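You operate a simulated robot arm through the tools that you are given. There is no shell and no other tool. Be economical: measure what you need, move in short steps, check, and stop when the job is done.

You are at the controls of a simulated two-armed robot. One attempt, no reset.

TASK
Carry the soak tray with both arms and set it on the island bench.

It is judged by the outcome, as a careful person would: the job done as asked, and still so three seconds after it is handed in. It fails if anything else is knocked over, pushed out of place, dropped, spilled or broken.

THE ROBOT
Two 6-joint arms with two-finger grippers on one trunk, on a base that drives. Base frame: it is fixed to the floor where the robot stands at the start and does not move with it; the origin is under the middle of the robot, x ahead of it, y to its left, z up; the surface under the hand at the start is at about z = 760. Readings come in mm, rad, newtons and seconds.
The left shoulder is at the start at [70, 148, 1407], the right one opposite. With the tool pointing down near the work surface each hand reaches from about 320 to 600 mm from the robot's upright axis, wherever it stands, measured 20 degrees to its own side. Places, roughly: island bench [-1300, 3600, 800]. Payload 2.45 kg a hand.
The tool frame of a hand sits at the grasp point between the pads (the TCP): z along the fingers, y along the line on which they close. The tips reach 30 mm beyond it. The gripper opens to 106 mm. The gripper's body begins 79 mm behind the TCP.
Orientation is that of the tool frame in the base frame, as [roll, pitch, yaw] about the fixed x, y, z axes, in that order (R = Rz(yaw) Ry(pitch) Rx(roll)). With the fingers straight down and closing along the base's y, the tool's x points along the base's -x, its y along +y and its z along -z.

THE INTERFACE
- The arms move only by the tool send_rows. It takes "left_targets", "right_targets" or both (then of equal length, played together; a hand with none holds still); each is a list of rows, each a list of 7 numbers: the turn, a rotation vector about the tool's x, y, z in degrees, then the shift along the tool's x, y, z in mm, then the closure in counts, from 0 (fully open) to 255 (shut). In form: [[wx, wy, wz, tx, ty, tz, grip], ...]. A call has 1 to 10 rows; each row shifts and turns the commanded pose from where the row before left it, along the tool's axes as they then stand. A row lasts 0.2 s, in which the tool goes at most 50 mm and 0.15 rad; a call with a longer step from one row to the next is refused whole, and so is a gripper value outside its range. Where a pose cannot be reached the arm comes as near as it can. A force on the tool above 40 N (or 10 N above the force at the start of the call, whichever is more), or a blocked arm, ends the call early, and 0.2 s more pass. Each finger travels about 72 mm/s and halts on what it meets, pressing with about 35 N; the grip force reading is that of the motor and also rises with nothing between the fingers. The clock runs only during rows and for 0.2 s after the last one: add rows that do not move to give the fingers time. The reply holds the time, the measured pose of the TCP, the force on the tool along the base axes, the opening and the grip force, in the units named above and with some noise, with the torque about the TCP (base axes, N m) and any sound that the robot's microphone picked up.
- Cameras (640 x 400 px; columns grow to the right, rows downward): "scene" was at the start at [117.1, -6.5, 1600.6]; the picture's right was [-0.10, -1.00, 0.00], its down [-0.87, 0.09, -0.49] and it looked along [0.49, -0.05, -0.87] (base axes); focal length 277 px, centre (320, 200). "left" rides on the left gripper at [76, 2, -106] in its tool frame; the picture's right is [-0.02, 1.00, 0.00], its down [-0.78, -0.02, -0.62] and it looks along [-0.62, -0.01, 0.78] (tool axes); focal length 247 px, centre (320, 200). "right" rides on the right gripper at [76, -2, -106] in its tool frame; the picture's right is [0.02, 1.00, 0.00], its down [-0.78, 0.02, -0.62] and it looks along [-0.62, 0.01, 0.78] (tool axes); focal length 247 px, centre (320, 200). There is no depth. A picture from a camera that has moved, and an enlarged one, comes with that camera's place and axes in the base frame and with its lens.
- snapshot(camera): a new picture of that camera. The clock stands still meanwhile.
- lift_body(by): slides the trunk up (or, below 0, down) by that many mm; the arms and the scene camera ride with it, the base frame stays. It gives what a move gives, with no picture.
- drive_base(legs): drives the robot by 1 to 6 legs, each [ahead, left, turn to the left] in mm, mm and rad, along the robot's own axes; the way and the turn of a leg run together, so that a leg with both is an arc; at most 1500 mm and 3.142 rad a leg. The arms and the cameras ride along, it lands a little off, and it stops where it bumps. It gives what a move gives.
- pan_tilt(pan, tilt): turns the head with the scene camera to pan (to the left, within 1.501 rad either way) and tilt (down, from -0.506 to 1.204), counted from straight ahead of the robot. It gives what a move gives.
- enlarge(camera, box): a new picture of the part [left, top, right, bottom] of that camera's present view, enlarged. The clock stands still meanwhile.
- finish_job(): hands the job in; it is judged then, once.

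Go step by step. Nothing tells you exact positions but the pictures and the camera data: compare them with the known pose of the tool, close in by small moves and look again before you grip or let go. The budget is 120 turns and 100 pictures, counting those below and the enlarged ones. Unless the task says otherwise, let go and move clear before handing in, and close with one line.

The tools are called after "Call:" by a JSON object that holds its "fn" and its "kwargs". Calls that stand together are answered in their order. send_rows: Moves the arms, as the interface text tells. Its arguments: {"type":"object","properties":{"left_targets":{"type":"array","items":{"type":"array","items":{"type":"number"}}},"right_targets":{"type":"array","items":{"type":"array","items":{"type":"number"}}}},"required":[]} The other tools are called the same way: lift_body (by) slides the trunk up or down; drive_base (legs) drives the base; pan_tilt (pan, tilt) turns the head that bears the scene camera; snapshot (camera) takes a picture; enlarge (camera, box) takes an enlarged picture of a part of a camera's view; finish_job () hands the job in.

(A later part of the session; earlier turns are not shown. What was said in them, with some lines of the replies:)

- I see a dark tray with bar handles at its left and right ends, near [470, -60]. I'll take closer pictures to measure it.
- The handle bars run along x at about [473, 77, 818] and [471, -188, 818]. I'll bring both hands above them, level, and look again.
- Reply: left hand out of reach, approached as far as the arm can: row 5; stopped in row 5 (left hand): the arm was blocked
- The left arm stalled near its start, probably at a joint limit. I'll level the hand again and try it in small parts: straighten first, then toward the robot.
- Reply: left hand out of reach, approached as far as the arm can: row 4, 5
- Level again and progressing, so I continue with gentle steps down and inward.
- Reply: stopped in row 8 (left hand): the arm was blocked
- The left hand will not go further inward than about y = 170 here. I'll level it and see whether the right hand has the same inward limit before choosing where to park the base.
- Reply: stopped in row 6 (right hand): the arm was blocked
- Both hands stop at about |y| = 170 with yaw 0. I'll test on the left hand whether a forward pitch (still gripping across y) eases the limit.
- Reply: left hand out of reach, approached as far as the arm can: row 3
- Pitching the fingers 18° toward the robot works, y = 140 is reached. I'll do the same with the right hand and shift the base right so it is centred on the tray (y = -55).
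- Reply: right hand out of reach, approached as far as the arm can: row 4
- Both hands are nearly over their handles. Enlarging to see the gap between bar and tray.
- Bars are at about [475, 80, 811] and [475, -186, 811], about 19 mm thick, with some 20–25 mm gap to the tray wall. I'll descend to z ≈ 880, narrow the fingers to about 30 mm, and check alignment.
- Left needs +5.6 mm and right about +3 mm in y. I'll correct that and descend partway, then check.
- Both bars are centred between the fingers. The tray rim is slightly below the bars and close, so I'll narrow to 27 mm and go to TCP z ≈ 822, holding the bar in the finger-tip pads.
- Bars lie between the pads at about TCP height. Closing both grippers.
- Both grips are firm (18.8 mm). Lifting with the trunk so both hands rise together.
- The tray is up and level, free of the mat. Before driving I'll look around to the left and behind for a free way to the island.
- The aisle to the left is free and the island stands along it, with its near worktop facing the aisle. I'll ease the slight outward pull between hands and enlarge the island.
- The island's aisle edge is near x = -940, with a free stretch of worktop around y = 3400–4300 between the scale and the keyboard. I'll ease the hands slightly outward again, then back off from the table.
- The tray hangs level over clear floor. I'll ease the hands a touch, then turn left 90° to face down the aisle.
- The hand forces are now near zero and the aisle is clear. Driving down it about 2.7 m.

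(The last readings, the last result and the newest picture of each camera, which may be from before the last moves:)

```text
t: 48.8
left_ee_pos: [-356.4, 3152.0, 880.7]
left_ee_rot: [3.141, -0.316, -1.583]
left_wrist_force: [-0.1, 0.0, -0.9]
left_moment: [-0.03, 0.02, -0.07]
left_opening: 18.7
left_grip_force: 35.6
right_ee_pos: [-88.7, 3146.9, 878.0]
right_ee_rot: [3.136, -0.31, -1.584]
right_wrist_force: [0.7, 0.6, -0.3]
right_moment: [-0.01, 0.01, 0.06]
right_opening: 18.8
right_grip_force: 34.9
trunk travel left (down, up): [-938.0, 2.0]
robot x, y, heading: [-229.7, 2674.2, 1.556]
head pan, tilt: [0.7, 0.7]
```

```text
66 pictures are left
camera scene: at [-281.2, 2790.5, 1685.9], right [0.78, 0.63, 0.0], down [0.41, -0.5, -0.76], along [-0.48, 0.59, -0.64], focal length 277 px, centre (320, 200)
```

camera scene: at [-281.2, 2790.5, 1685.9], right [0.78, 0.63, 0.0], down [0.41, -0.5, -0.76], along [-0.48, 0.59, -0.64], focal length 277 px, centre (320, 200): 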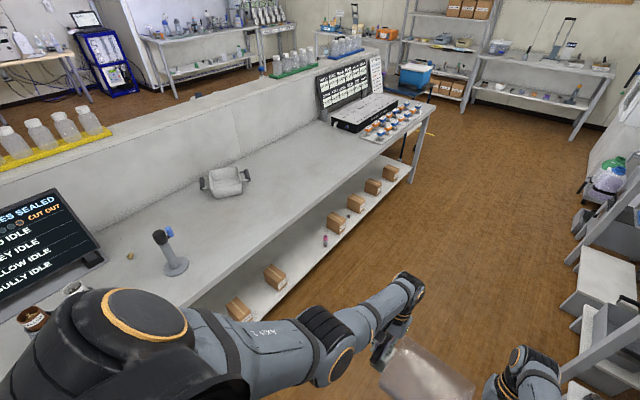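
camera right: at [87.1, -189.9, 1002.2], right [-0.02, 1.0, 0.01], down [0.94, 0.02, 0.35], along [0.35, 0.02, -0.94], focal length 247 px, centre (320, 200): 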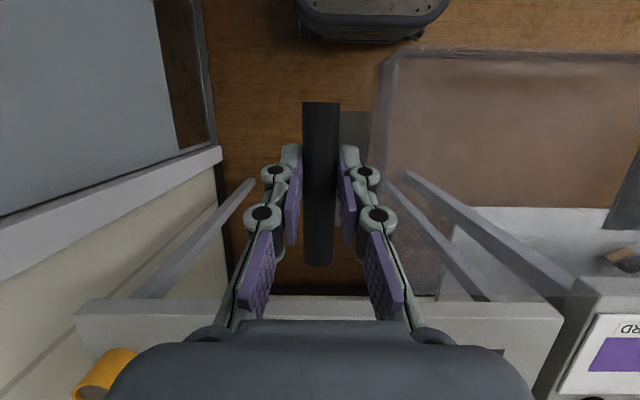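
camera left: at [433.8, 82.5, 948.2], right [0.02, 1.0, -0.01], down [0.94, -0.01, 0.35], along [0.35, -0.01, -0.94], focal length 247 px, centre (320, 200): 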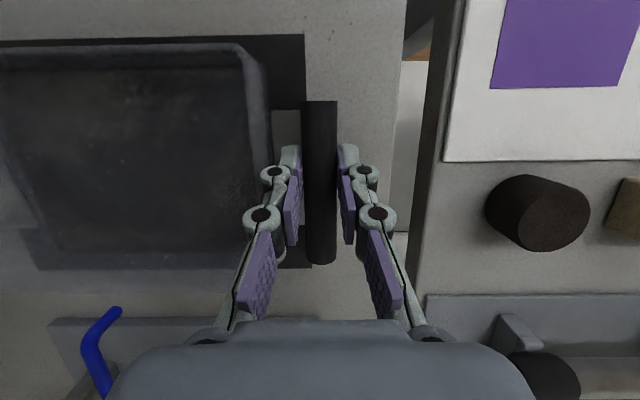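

The island worktop is free between the stand (y ≈ 2950) and the jars (y ≈ 4340). I'll aim the tray at about [-1110, 3650]. Next I drive to y = 3650 and turn left to face the island.

Call:
{"fn": "drive_base", "kwargs": {"legs": [[976, 40, 0.015]]}}

Call:
{"fn": "drive_base", "kwargs": {"legs": [[0, 0, 0.785], [0, 0, 0.785]]}}

Call:
{"fn": "pan_tilt", "kwargs": {"pan": 0, "tilt": 0.8}}

Call:
{"fn": "snapshot", "kwargs": {"camera": "scene"}}

Call:
{"fn": "snapshot", "kwargs": {"camera": "left"}}

```text
t: 53.9
left_ee_pos: [-410.6, 4116.0, 880.9]
left_ee_rot: [-3.141, -0.317, -1.556]
left_wrist_force: [-0.6, -0.2, -1.3]
left_moment: [0.02, 0.02, -0.11]
left_opening: 18.6
left_grip_force: 34.9
right_ee_pos: [-142.0, 4119.4, 879.2]
right_ee_rot: [3.137, -0.312, -1.556]
right_wrist_force: [0.4, -0.4, -1.0]
right_moment: [-0.03, 0.01, 0.02]
right_opening: 18.5
right_grip_force: 34.6
trunk travel left (down, up): [-938.0, 2.0]
robot x, y, heading: [-271.5, 3643.3, 1.582]
head pan, tilt: [0.7, 0.7]
```

```text
t: 58.4
left_ee_pos: [-744.6, 3507.1, 879.5]
left_ee_rot: [3.141, -0.317, 0.007]
left_wrist_force: [-0.5, -0.1, -2.0]
left_moment: [-0.05, -0.02, -0.07]
left_opening: 18.6
left_grip_force: 35.0
right_ee_pos: [-743.9, 3774.4, 878.7]
right_ee_rot: [3.137, -0.312, 0.005]
right_wrist_force: [-0.9, 0.8, -0.4]
right_moment: [-0.02, 0.01, 0.02]
right_opening: 18.7
right_grip_force: 34.7
trunk travel left (down, up): [-938.0, 2.0]
robot x, y, heading: [-266.4, 3642.8, -3.135]
head pan, tilt: [0.7, 0.7]
```

```text
t: 59.5
left_ee_pos: [-744.2, 3506.9, 880.5]
left_ee_rot: [3.14, -0.317, 0.008]
left_wrist_force: [0.4, -1.1, -1.4]
left_moment: [-0.01, -0.01, -0.07]
left_opening: 18.7
left_grip_force: 35.0
right_ee_pos: [-744.3, 3774.4, 878.3]
right_ee_rot: [3.136, -0.311, 0.004]
right_wrist_force: [-0.1, -0.1, -1.3]
right_moment: [-0.01, 0.01, 0.01]
right_opening: 18.6
right_grip_force: 35.3
trunk travel left (down, up): [-938.0, 2.0]
robot x, y, heading: [-269.2, 3646.4, -3.139]
head pan, tilt: [0.0, 0.799]
```

```text
65 pictures are left
camera scene: at [-400.0, 3642.5, 1677.6], right [-0.01, 1.0, 0.0], down [0.72, 0.0, -0.7], along [-0.7, 0.0, -0.72], focal length 277 px, centre (320, 200)
```

scene: 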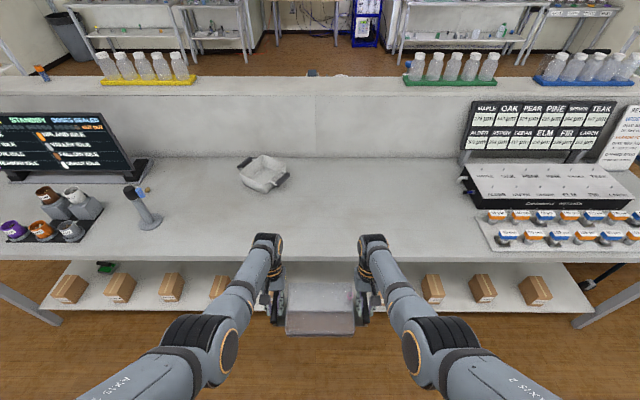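

```text
64 pictures are left
camera left: at [-706.6, 3506.3, 1006.5], right [-0.01, -1.0, -0.01], down [-0.94, 0.01, 0.35], along [-0.35, 0.01, -0.94], focal length 247 px, centre (320, 200)
```

left: 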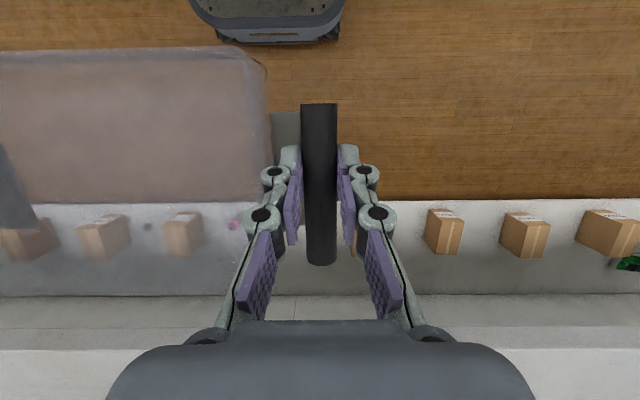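

Bench top is at about z = 798 with its edge at x ≈ -970, and the stretch ahead is empty. The tray bottom has only about 20 mm of clearance, so I raise both hands 45 mm before driving in.

Call:
{"fn": "send_rows", "kwargs": {"left_targets": [[0, 0, 0, 2.8, 0, -8.6, 255], [0, 0, 0, 2.8, 0, -8.6, 255], [0, 0, 0, 2.8, 0, -8.6, 255], [0, 0, 0, 2.8, 0, -8.6, 255], [0, 0, 0, 2.8, 0, -8.6, 255], [0, 0, 0, 0, 0, 0, 255]], "right_targets": [[0, 0, 0, 2.8, 0, -8.6, 255], [0, 0, 0, 2.8, 0, -8.6, 255], [0, 0, 0, 2.8, 0, -8.6, 255], [0, 0, 0, 2.8, 0, -8.6, 255], [0, 0, 0, 2.8, 0, -8.6, 255], [0, 0, 0, 0, 0, 0, 255]]}}

Call:
{"fn": "snapshot", "kwargs": {"camera": "right"}}

```text
t: 60.9
left_ee_pos: [-744.2, 3507.2, 925.4]
left_ee_rot: [-3.14, -0.318, 0.005]
left_wrist_force: [0.0, 10.1, -0.9]
left_moment: [0.2, 0.06, 0.07]
left_opening: 19.0
left_grip_force: 35.3
right_ee_pos: [-745.9, 3774.6, 924.2]
right_ee_rot: [3.136, -0.314, 0.006]
right_wrist_force: [0.2, -9.0, -2.4]
right_moment: [-0.09, -0.08, 0.01]
right_opening: 18.4
right_grip_force: 35.7
trunk travel left (down, up): [-938.0, 2.0]
robot x, y, heading: [-269.7, 3642.9, -3.138]
head pan, tilt: [0.0, 0.799]
```

```text
63 pictures are left
camera right: at [-704.2, 3777.7, 1049.0], right [0.02, -1.0, 0.01], down [-0.94, -0.02, 0.35], along [-0.35, -0.02, -0.94], focal length 247 px, centre (320, 200)
```

right: 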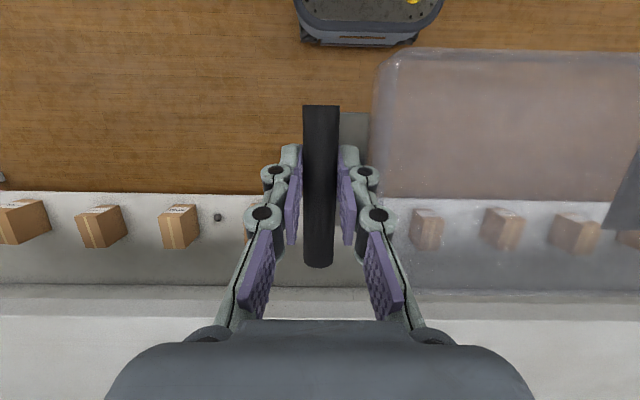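

Level at z ≈ 925. Driving in 383 mm after a small easing of the hands.

Call:
{"fn": "send_rows", "kwargs": {"left_targets": [[0, 0, 0, 0, -0.25, 0, 255], [0, 0, 0, 0, 0, 0, 255]], "right_targets": [[0, 0, 0, 0, 0.25, 0, 255], [0, 0, 0, 0, 0, 0, 255]]}}

Call:
{"fn": "drive_base", "kwargs": {"legs": [[200, 0, 0], [180, 0, 0]]}}

Call:
{"fn": "snapshot", "kwargs": {"camera": "scene"}}

Call:
{"fn": "snapshot", "kwargs": {"camera": "left"}}

Call:
{"fn": "snapshot", "kwargs": {"camera": "right"}}

```text
t: 61.5
left_ee_pos: [-742.9, 3507.4, 925.2]
left_ee_rot: [-3.141, -0.317, 0.007]
left_wrist_force: [-1.7, 8.3, -1.2]
left_moment: [0.07, 0.07, 0.15]
left_opening: 18.7
left_grip_force: 34.8
right_ee_pos: [-745.3, 3774.1, 924.4]
right_ee_rot: [3.136, -0.312, 0.005]
right_wrist_force: [0.7, -8.8, -1.5]
right_moment: [-0.13, -0.12, 0.15]
right_opening: 18.6
right_grip_force: 34.5
trunk travel left (down, up): [-938.0, 2.0]
robot x, y, heading: [-266.0, 3643.9, -3.139]
head pan, tilt: [0.0, 0.799]
```

```text
t: 64.2
left_ee_pos: [-1121.4, 3504.3, 927.4]
left_ee_rot: [-3.14, -0.315, 0.007]
left_wrist_force: [-1.3, 8.8, -1.0]
left_moment: [0.16, 0.02, 0.11]
left_opening: 18.6
left_grip_force: 34.7
right_ee_pos: [-1122.6, 3771.8, 925.8]
right_ee_rot: [3.138, -0.309, 0.007]
right_wrist_force: [1.0, -8.9, -1.0]
right_moment: [-0.12, 0.01, 0.05]
right_opening: 18.5
right_grip_force: 35.3
trunk travel left (down, up): [-938.0, 2.0]
robot x, y, heading: [-649.6, 3641.5, -3.134]
head pan, tilt: [0.0, 0.799]
```

```text
62 pictures are left
camera scene: at [-775.1, 3640.4, 1678.1], right [-0.01, 1.0, 0.0], down [0.71, 0.0, -0.7], along [-0.7, 0.0, -0.71], focal length 277 px, centre (320, 200)
```

scene: 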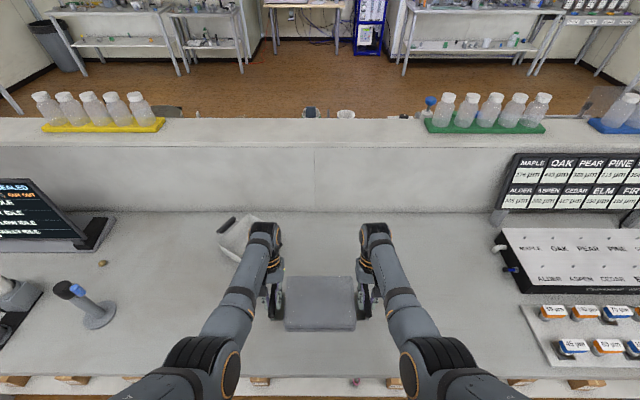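

```text
61 pictures are left
camera left: at [-1083.0, 3503.6, 1052.8], right [-0.01, -1.0, -0.01], down [-0.94, 0.01, 0.35], along [-0.35, 0.01, -0.94], focal length 247 px, centre (320, 200)
```

left: 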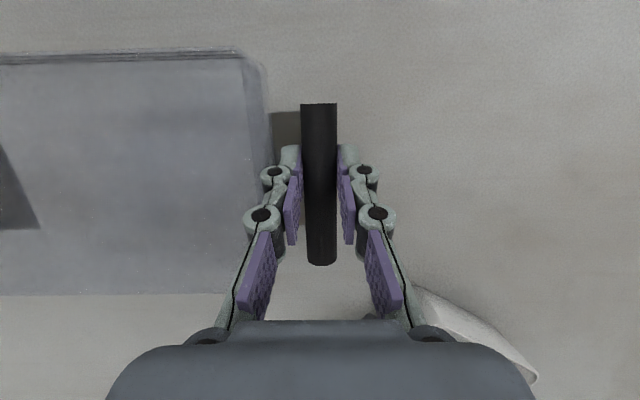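

```text
60 pictures are left
camera right: at [-1081.9, 3775.2, 1050.3], right [0.03, -1.0, 0.01], down [-0.93, -0.02, 0.35], along [-0.35, -0.02, -0.94], focal length 247 px, centre (320, 200)
```

right: 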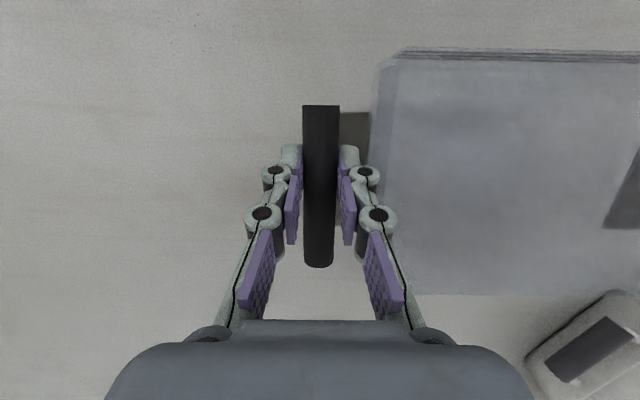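

The tray is over clear bench, with the small dish about 75 mm beyond it and clear of the hands. Lowering to about z = 872 first.

Call:
{"fn": "send_rows", "kwargs": {"left_targets": [[0, 0, 0, -2.8, 0, 8.6, 255], [0, 0, 0, -2.8, 0, 8.6, 255], [0, 0, 0, -2.8, 0, 8.6, 255], [0, 0, 0, -2.8, 0, 8.6, 255], [0, 0, 0, -2.8, 0, 8.6, 255], [0, 0, 0, -2.8, 0, 8.6, 255], [0, 0, 0, 0, 0, 0, 255]], "right_targets": [[0, 0, 0, -2.8, 0, 8.6, 255], [0, 0, 0, -2.8, 0, 8.6, 255], [0, 0, 0, -2.8, 0, 8.6, 255], [0, 0, 0, -2.8, 0, 8.6, 255], [0, 0, 0, -2.8, 0, 8.6, 255], [0, 0, 0, -2.8, 0, 8.6, 255], [0, 0, 0, 0, 0, 0, 255]]}}

Call:
{"fn": "snapshot", "kwargs": {"camera": "left"}}

Call:
{"fn": "snapshot", "kwargs": {"camera": "right"}}

```text
t: 65.8
left_ee_pos: [-1123.4, 3505.0, 872.0]
left_ee_rot: [3.141, -0.318, 0.007]
left_wrist_force: [-1.4, -2.5, -0.8]
left_moment: [0.05, 0.12, 0.09]
left_opening: 18.5
left_grip_force: 34.7
right_ee_pos: [-1125.7, 3772.7, 868.5]
right_ee_rot: [3.139, -0.312, 0.006]
right_wrist_force: [1.8, 2.2, -0.9]
right_moment: [0.11, -0.13, 0.26]
right_opening: 18.8
right_grip_force: 35.5
trunk travel left (down, up): [-938.0, 2.0]
robot x, y, heading: [-650.8, 3642.3, -3.141]
head pan, tilt: [0.0, 0.799]
```

```text
59 pictures are left
camera left: at [-1086.3, 3503.7, 997.2], right [-0.01, -1.0, -0.01], down [-0.94, 0.01, 0.35], along [-0.35, 0.01, -0.94], focal length 247 px, centre (320, 200)
```

left: 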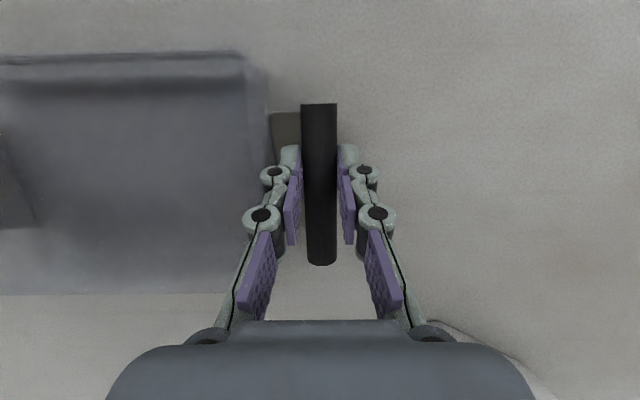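

```text
58 pictures are left
camera right: at [-1085.6, 3775.1, 994.2], right [0.03, -1.0, 0.01], down [-0.94, -0.02, 0.35], along [-0.35, -0.02, -0.94], focal length 247 px, centre (320, 200)
```

right: 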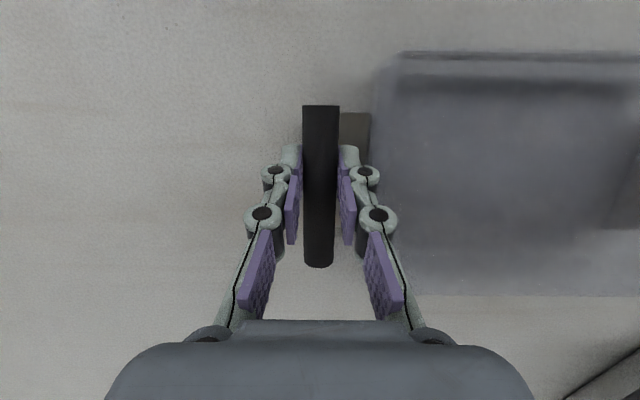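

Shadow contact is near. I now go down in 1.5 mm steps and watch the vertical force.

Call:
{"fn": "send_rows", "kwargs": {"left_targets": [[0, 0, 0, -0.47, 0, 1.43, 255], [0, 0, 0, -0.47, 0, 1.43, 255], [0, 0, 0, -0.47, 0, 1.43, 255], [0, 0, 0, -0.47, 0, 1.43, 255], [0, 0, 0, 0, 0, 0, 255]], "right_targets": [[0, 0, 0, -0.47, 0, 1.43, 255], [0, 0, 0, -0.47, 0, 1.43, 255], [0, 0, 0, -0.47, 0, 1.43, 255], [0, 0, 0, -0.47, 0, 1.43, 255], [0, 0, 0, 0, 0, 0, 255]]}}

```text
t: 67.0
left_ee_pos: [-1123.3, 3503.1, 865.2]
left_ee_rot: [-3.141, -0.318, 0.008]
left_wrist_force: [-1.4, -5.5, -1.3]
left_moment: [-0.11, 0.01, 0.12]
left_opening: 18.4
left_grip_force: 35.1
right_ee_pos: [-1126.3, 3772.9, 863.8]
right_ee_rot: [3.138, -0.312, 0.008]
right_wrist_force: [1.6, 4.0, -1.6]
right_moment: [0.05, -0.07, 0.31]
right_opening: 18.7
right_grip_force: 35.1
trunk travel left (down, up): [-938.0, 2.0]
robot x, y, heading: [-648.7, 3639.3, -3.136]
head pan, tilt: [0.0, 0.799]
```

Call:
{"fn": "send_rows", "kwargs": {"left_targets": [[0, 0, 0, -0.47, 0, 1.43, 255], [0, 0, 0, -0.47, 0, 1.43, 255], [0, 0, 0, -0.47, 0, 1.43, 255], [0, 0, 0, 0, 0, 0, 255]], "right_targets": [[0, 0, 0, -0.47, 0, 1.43, 255], [0, 0, 0, -0.47, 0, 1.43, 255], [0, 0, 0, -0.47, 0, 1.43, 255], [0, 0, 0, 0, 0, 0, 255]]}}

Call:
{"fn": "enlarge", "kwargs": {"camera": "left", "box": [0, 30, 320, 230]}}

```text
t: 68.0
left_ee_pos: [-1122.1, 3504.2, 862.2]
left_ee_rot: [-3.141, -0.313, 0.009]
left_wrist_force: [-3.6, -7.5, 9.2]
left_moment: [-0.19, 0.99, 0.01]
left_opening: 18.7
left_grip_force: 35.2
right_ee_pos: [-1126.1, 3771.5, 861.2]
right_ee_rot: [3.138, -0.305, 0.007]
right_wrist_force: [-0.6, 8.0, 9.9]
right_moment: [0.09, 0.92, 0.28]
right_opening: 18.7
right_grip_force: 35.0
trunk travel left (down, up): [-938.0, 2.0]
robot x, y, heading: [-656.0, 3640.3, -3.139]
head pan, tilt: [0.0, 0.799]
```

```text
2.00 times, centred on (160, 130) of left
camera zoom: at [-1085.2, 3503.8, 988.1], right [-0.01, -1.0, -0.01], down [-0.94, 0.01, 0.35], along [-0.35, 0.01, -0.94], focal length 494 px, centre (640, 340)
```

zoom: 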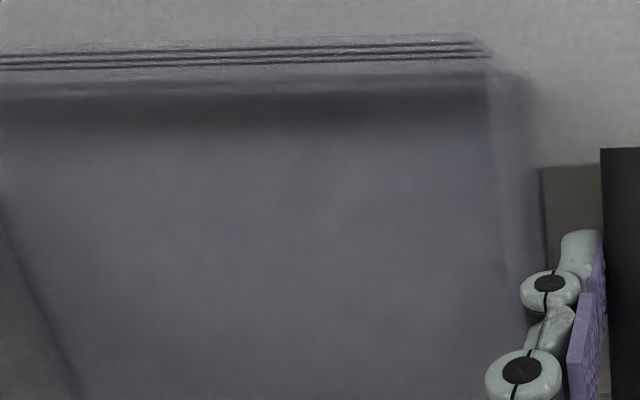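

Both hands feel the bench (about 10 N each), far edge just first. I lower a last millimetre and open gently to 30 mm.

Call:
{"fn": "send_rows", "kwargs": {"left_targets": [[0, 0, 0, -0.25, 0, 0.75, 255], [0, 0, 0, 0, 0, 0, 230], [0, 0, 0, 0, 0, 0, 205], [0, 0, 0, 0, 0, 0, 190], [0, 0, 0, 0, 0, 0, 184], [0, 0, 0, 0, 0, 0, 184]], "right_targets": [[0, 0, 0, -0.25, 0, 0.75, 255], [0, 0, 0, 0, 0, 0, 230], [0, 0, 0, 0, 0, 0, 205], [0, 0, 0, 0, 0, 0, 190], [0, 0, 0, 0, 0, 0, 184], [0, 0, 0, 0, 0, 0, 184]]}}

Call:
{"fn": "enlarge", "kwargs": {"camera": "left", "box": [220, 60, 420, 260]}}

Call:
{"fn": "enlarge", "kwargs": {"camera": "right", "box": [220, 60, 420, 260]}}

```text
t: 69.4
left_ee_pos: [-1124.0, 3504.5, 861.2]
left_ee_rot: [-3.14, -0.318, 0.007]
left_wrist_force: [-0.1, -0.7, -0.2]
left_moment: [0.0, -0.02, 0.01]
left_opening: 29.5
left_grip_force: 0.0
right_ee_pos: [-1126.1, 3771.9, 858.7]
right_ee_rot: [3.137, -0.31, 0.007]
right_wrist_force: [0.1, -1.0, -0.2]
right_moment: [0.02, -0.03, 0.01]
right_opening: 29.6
right_grip_force: 0.1
trunk travel left (down, up): [-938.0, 2.0]
robot x, y, heading: [-648.5, 3642.2, -3.134]
head pan, tilt: [0.0, 0.799]
```

```text
2.00 times, centred on (320, 160) of left
camera zoom: at [-1086.2, 3503.5, 986.1], right [-0.01, -1.0, -0.01], down [-0.94, 0.01, 0.35], along [-0.35, 0.01, -0.94], focal length 494 px, centre (320, 280)
```

zoom: 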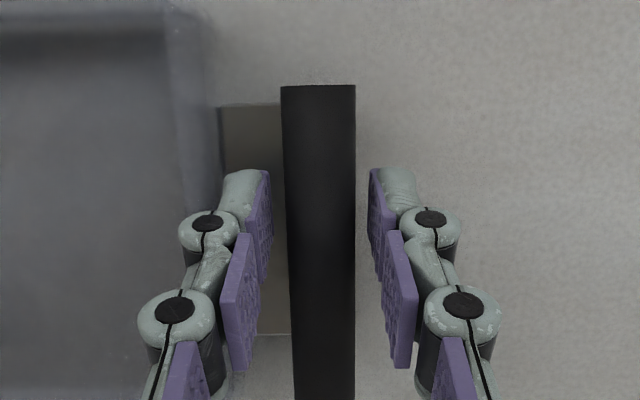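

```text
2.00 times, centred on (320, 160) of right
camera zoom: at [-1085.1, 3775.0, 983.7], right [0.03, -1.0, 0.01], down [-0.94, -0.02, 0.35], along [-0.35, -0.02, -0.94], focal length 494 px, centre (320, 280)
```

zoom: 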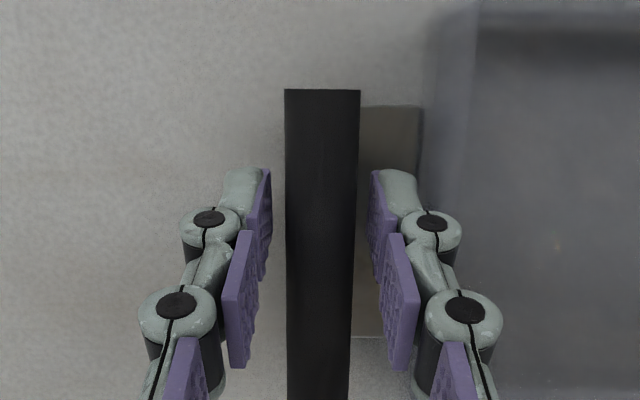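

Released, with the bars free between the pads. I raise both hands straight up, clear of the tray.

Call:
{"fn": "send_rows", "kwargs": {"left_targets": [[0, 0, 0, 3, 0, -9.5, 184], [0, 0, 0, 3, 0, -9.5, 184], [0, 0, 0, 3, 0, -9.5, 184], [0, 0, 0, 3, 0, -9.5, 184], [0, 0, 0, 4.7, 0, -14.2, 184], [0, 0, 0, 4.7, 0, -14.2, 184], [0, 0, 0, 4.7, 0, -14.2, 184], [0, 0, 0, 0, 0, 0, 184]], "right_targets": [[0, 0, 0, 3, 0, -9.5, 184], [0, 0, 0, 3, 0, -9.5, 184], [0, 0, 0, 3, 0, -9.5, 184], [0, 0, 0, 3, 0, -9.5, 184], [0, 0, 0, 4.7, 0, -14.2, 184], [0, 0, 0, 4.7, 0, -14.2, 184], [0, 0, 0, 4.7, 0, -14.2, 184], [0, 0, 0, 0, 0, 0, 184]]}}

Call:
{"fn": "drive_base", "kwargs": {"legs": [[-350, 0, 0]]}}

Call:
{"fn": "snapshot", "kwargs": {"camera": "scene"}}

```text
t: 71.2
left_ee_pos: [-1124.4, 3503.8, 945.3]
left_ee_rot: [-3.139, -0.318, 0.006]
left_wrist_force: [-0.2, -0.5, -0.2]
left_moment: [-0.01, -0.02, -0.02]
left_opening: 29.5
left_grip_force: 0.1
right_ee_pos: [-1125.9, 3770.5, 942.9]
right_ee_rot: [3.137, -0.313, 0.008]
right_wrist_force: [-0.2, -0.4, 0.2]
right_moment: [-0.01, 0.01, 0.0]
right_opening: 29.3
right_grip_force: 0.0
trunk travel left (down, up): [-938.0, 2.0]
robot x, y, heading: [-649.2, 3638.5, -3.137]
head pan, tilt: [0.0, 0.799]
```

```text
t: 73.5
left_ee_pos: [-770.4, 3504.5, 945.9]
left_ee_rot: [-3.138, -0.319, 0.013]
left_wrist_force: [1.0, 0.8, -0.4]
left_moment: [0.02, -0.02, 0.0]
left_opening: 29.4
left_grip_force: 0.0
right_ee_pos: [-773.9, 3772.7, 943.0]
right_ee_rot: [3.138, -0.313, 0.011]
right_wrist_force: [0.1, -0.3, 0.0]
right_moment: [0.0, -0.03, 0.0]
right_opening: 29.7
right_grip_force: 0.1
trunk travel left (down, up): [-938.0, 2.0]
robot x, y, heading: [-295.6, 3643.2, -3.135]
head pan, tilt: [0.0, 0.799]
```

```text
54 pictures are left
camera scene: at [-428.3, 3642.4, 1677.4], right [-0.01, 1.0, 0.0], down [0.72, 0.01, -0.7], along [-0.7, -0.01, -0.72], focal length 277 px, centre (320, 200)
```

scene: 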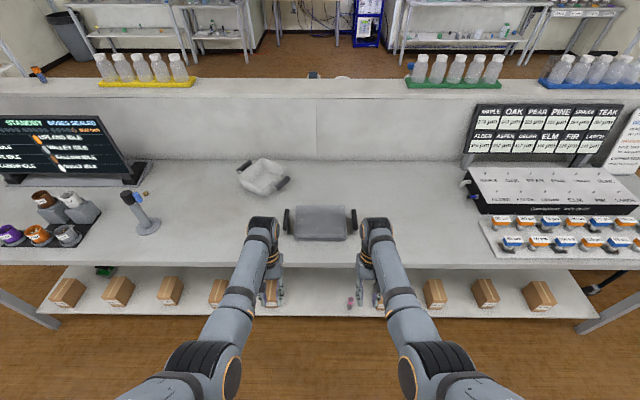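

The tray stands flat on the island bench and nothing around it has moved. Both hands are empty and clear, so I'm handing in.

Call:
{"fn": "finish_job", "kwargs": {}}

```text
The job is handed in.
```

I carried the soak tray with both arms to the island bench and set it down flat at about [-1125, 3640]. I then let go, backed clear and handed the job in.
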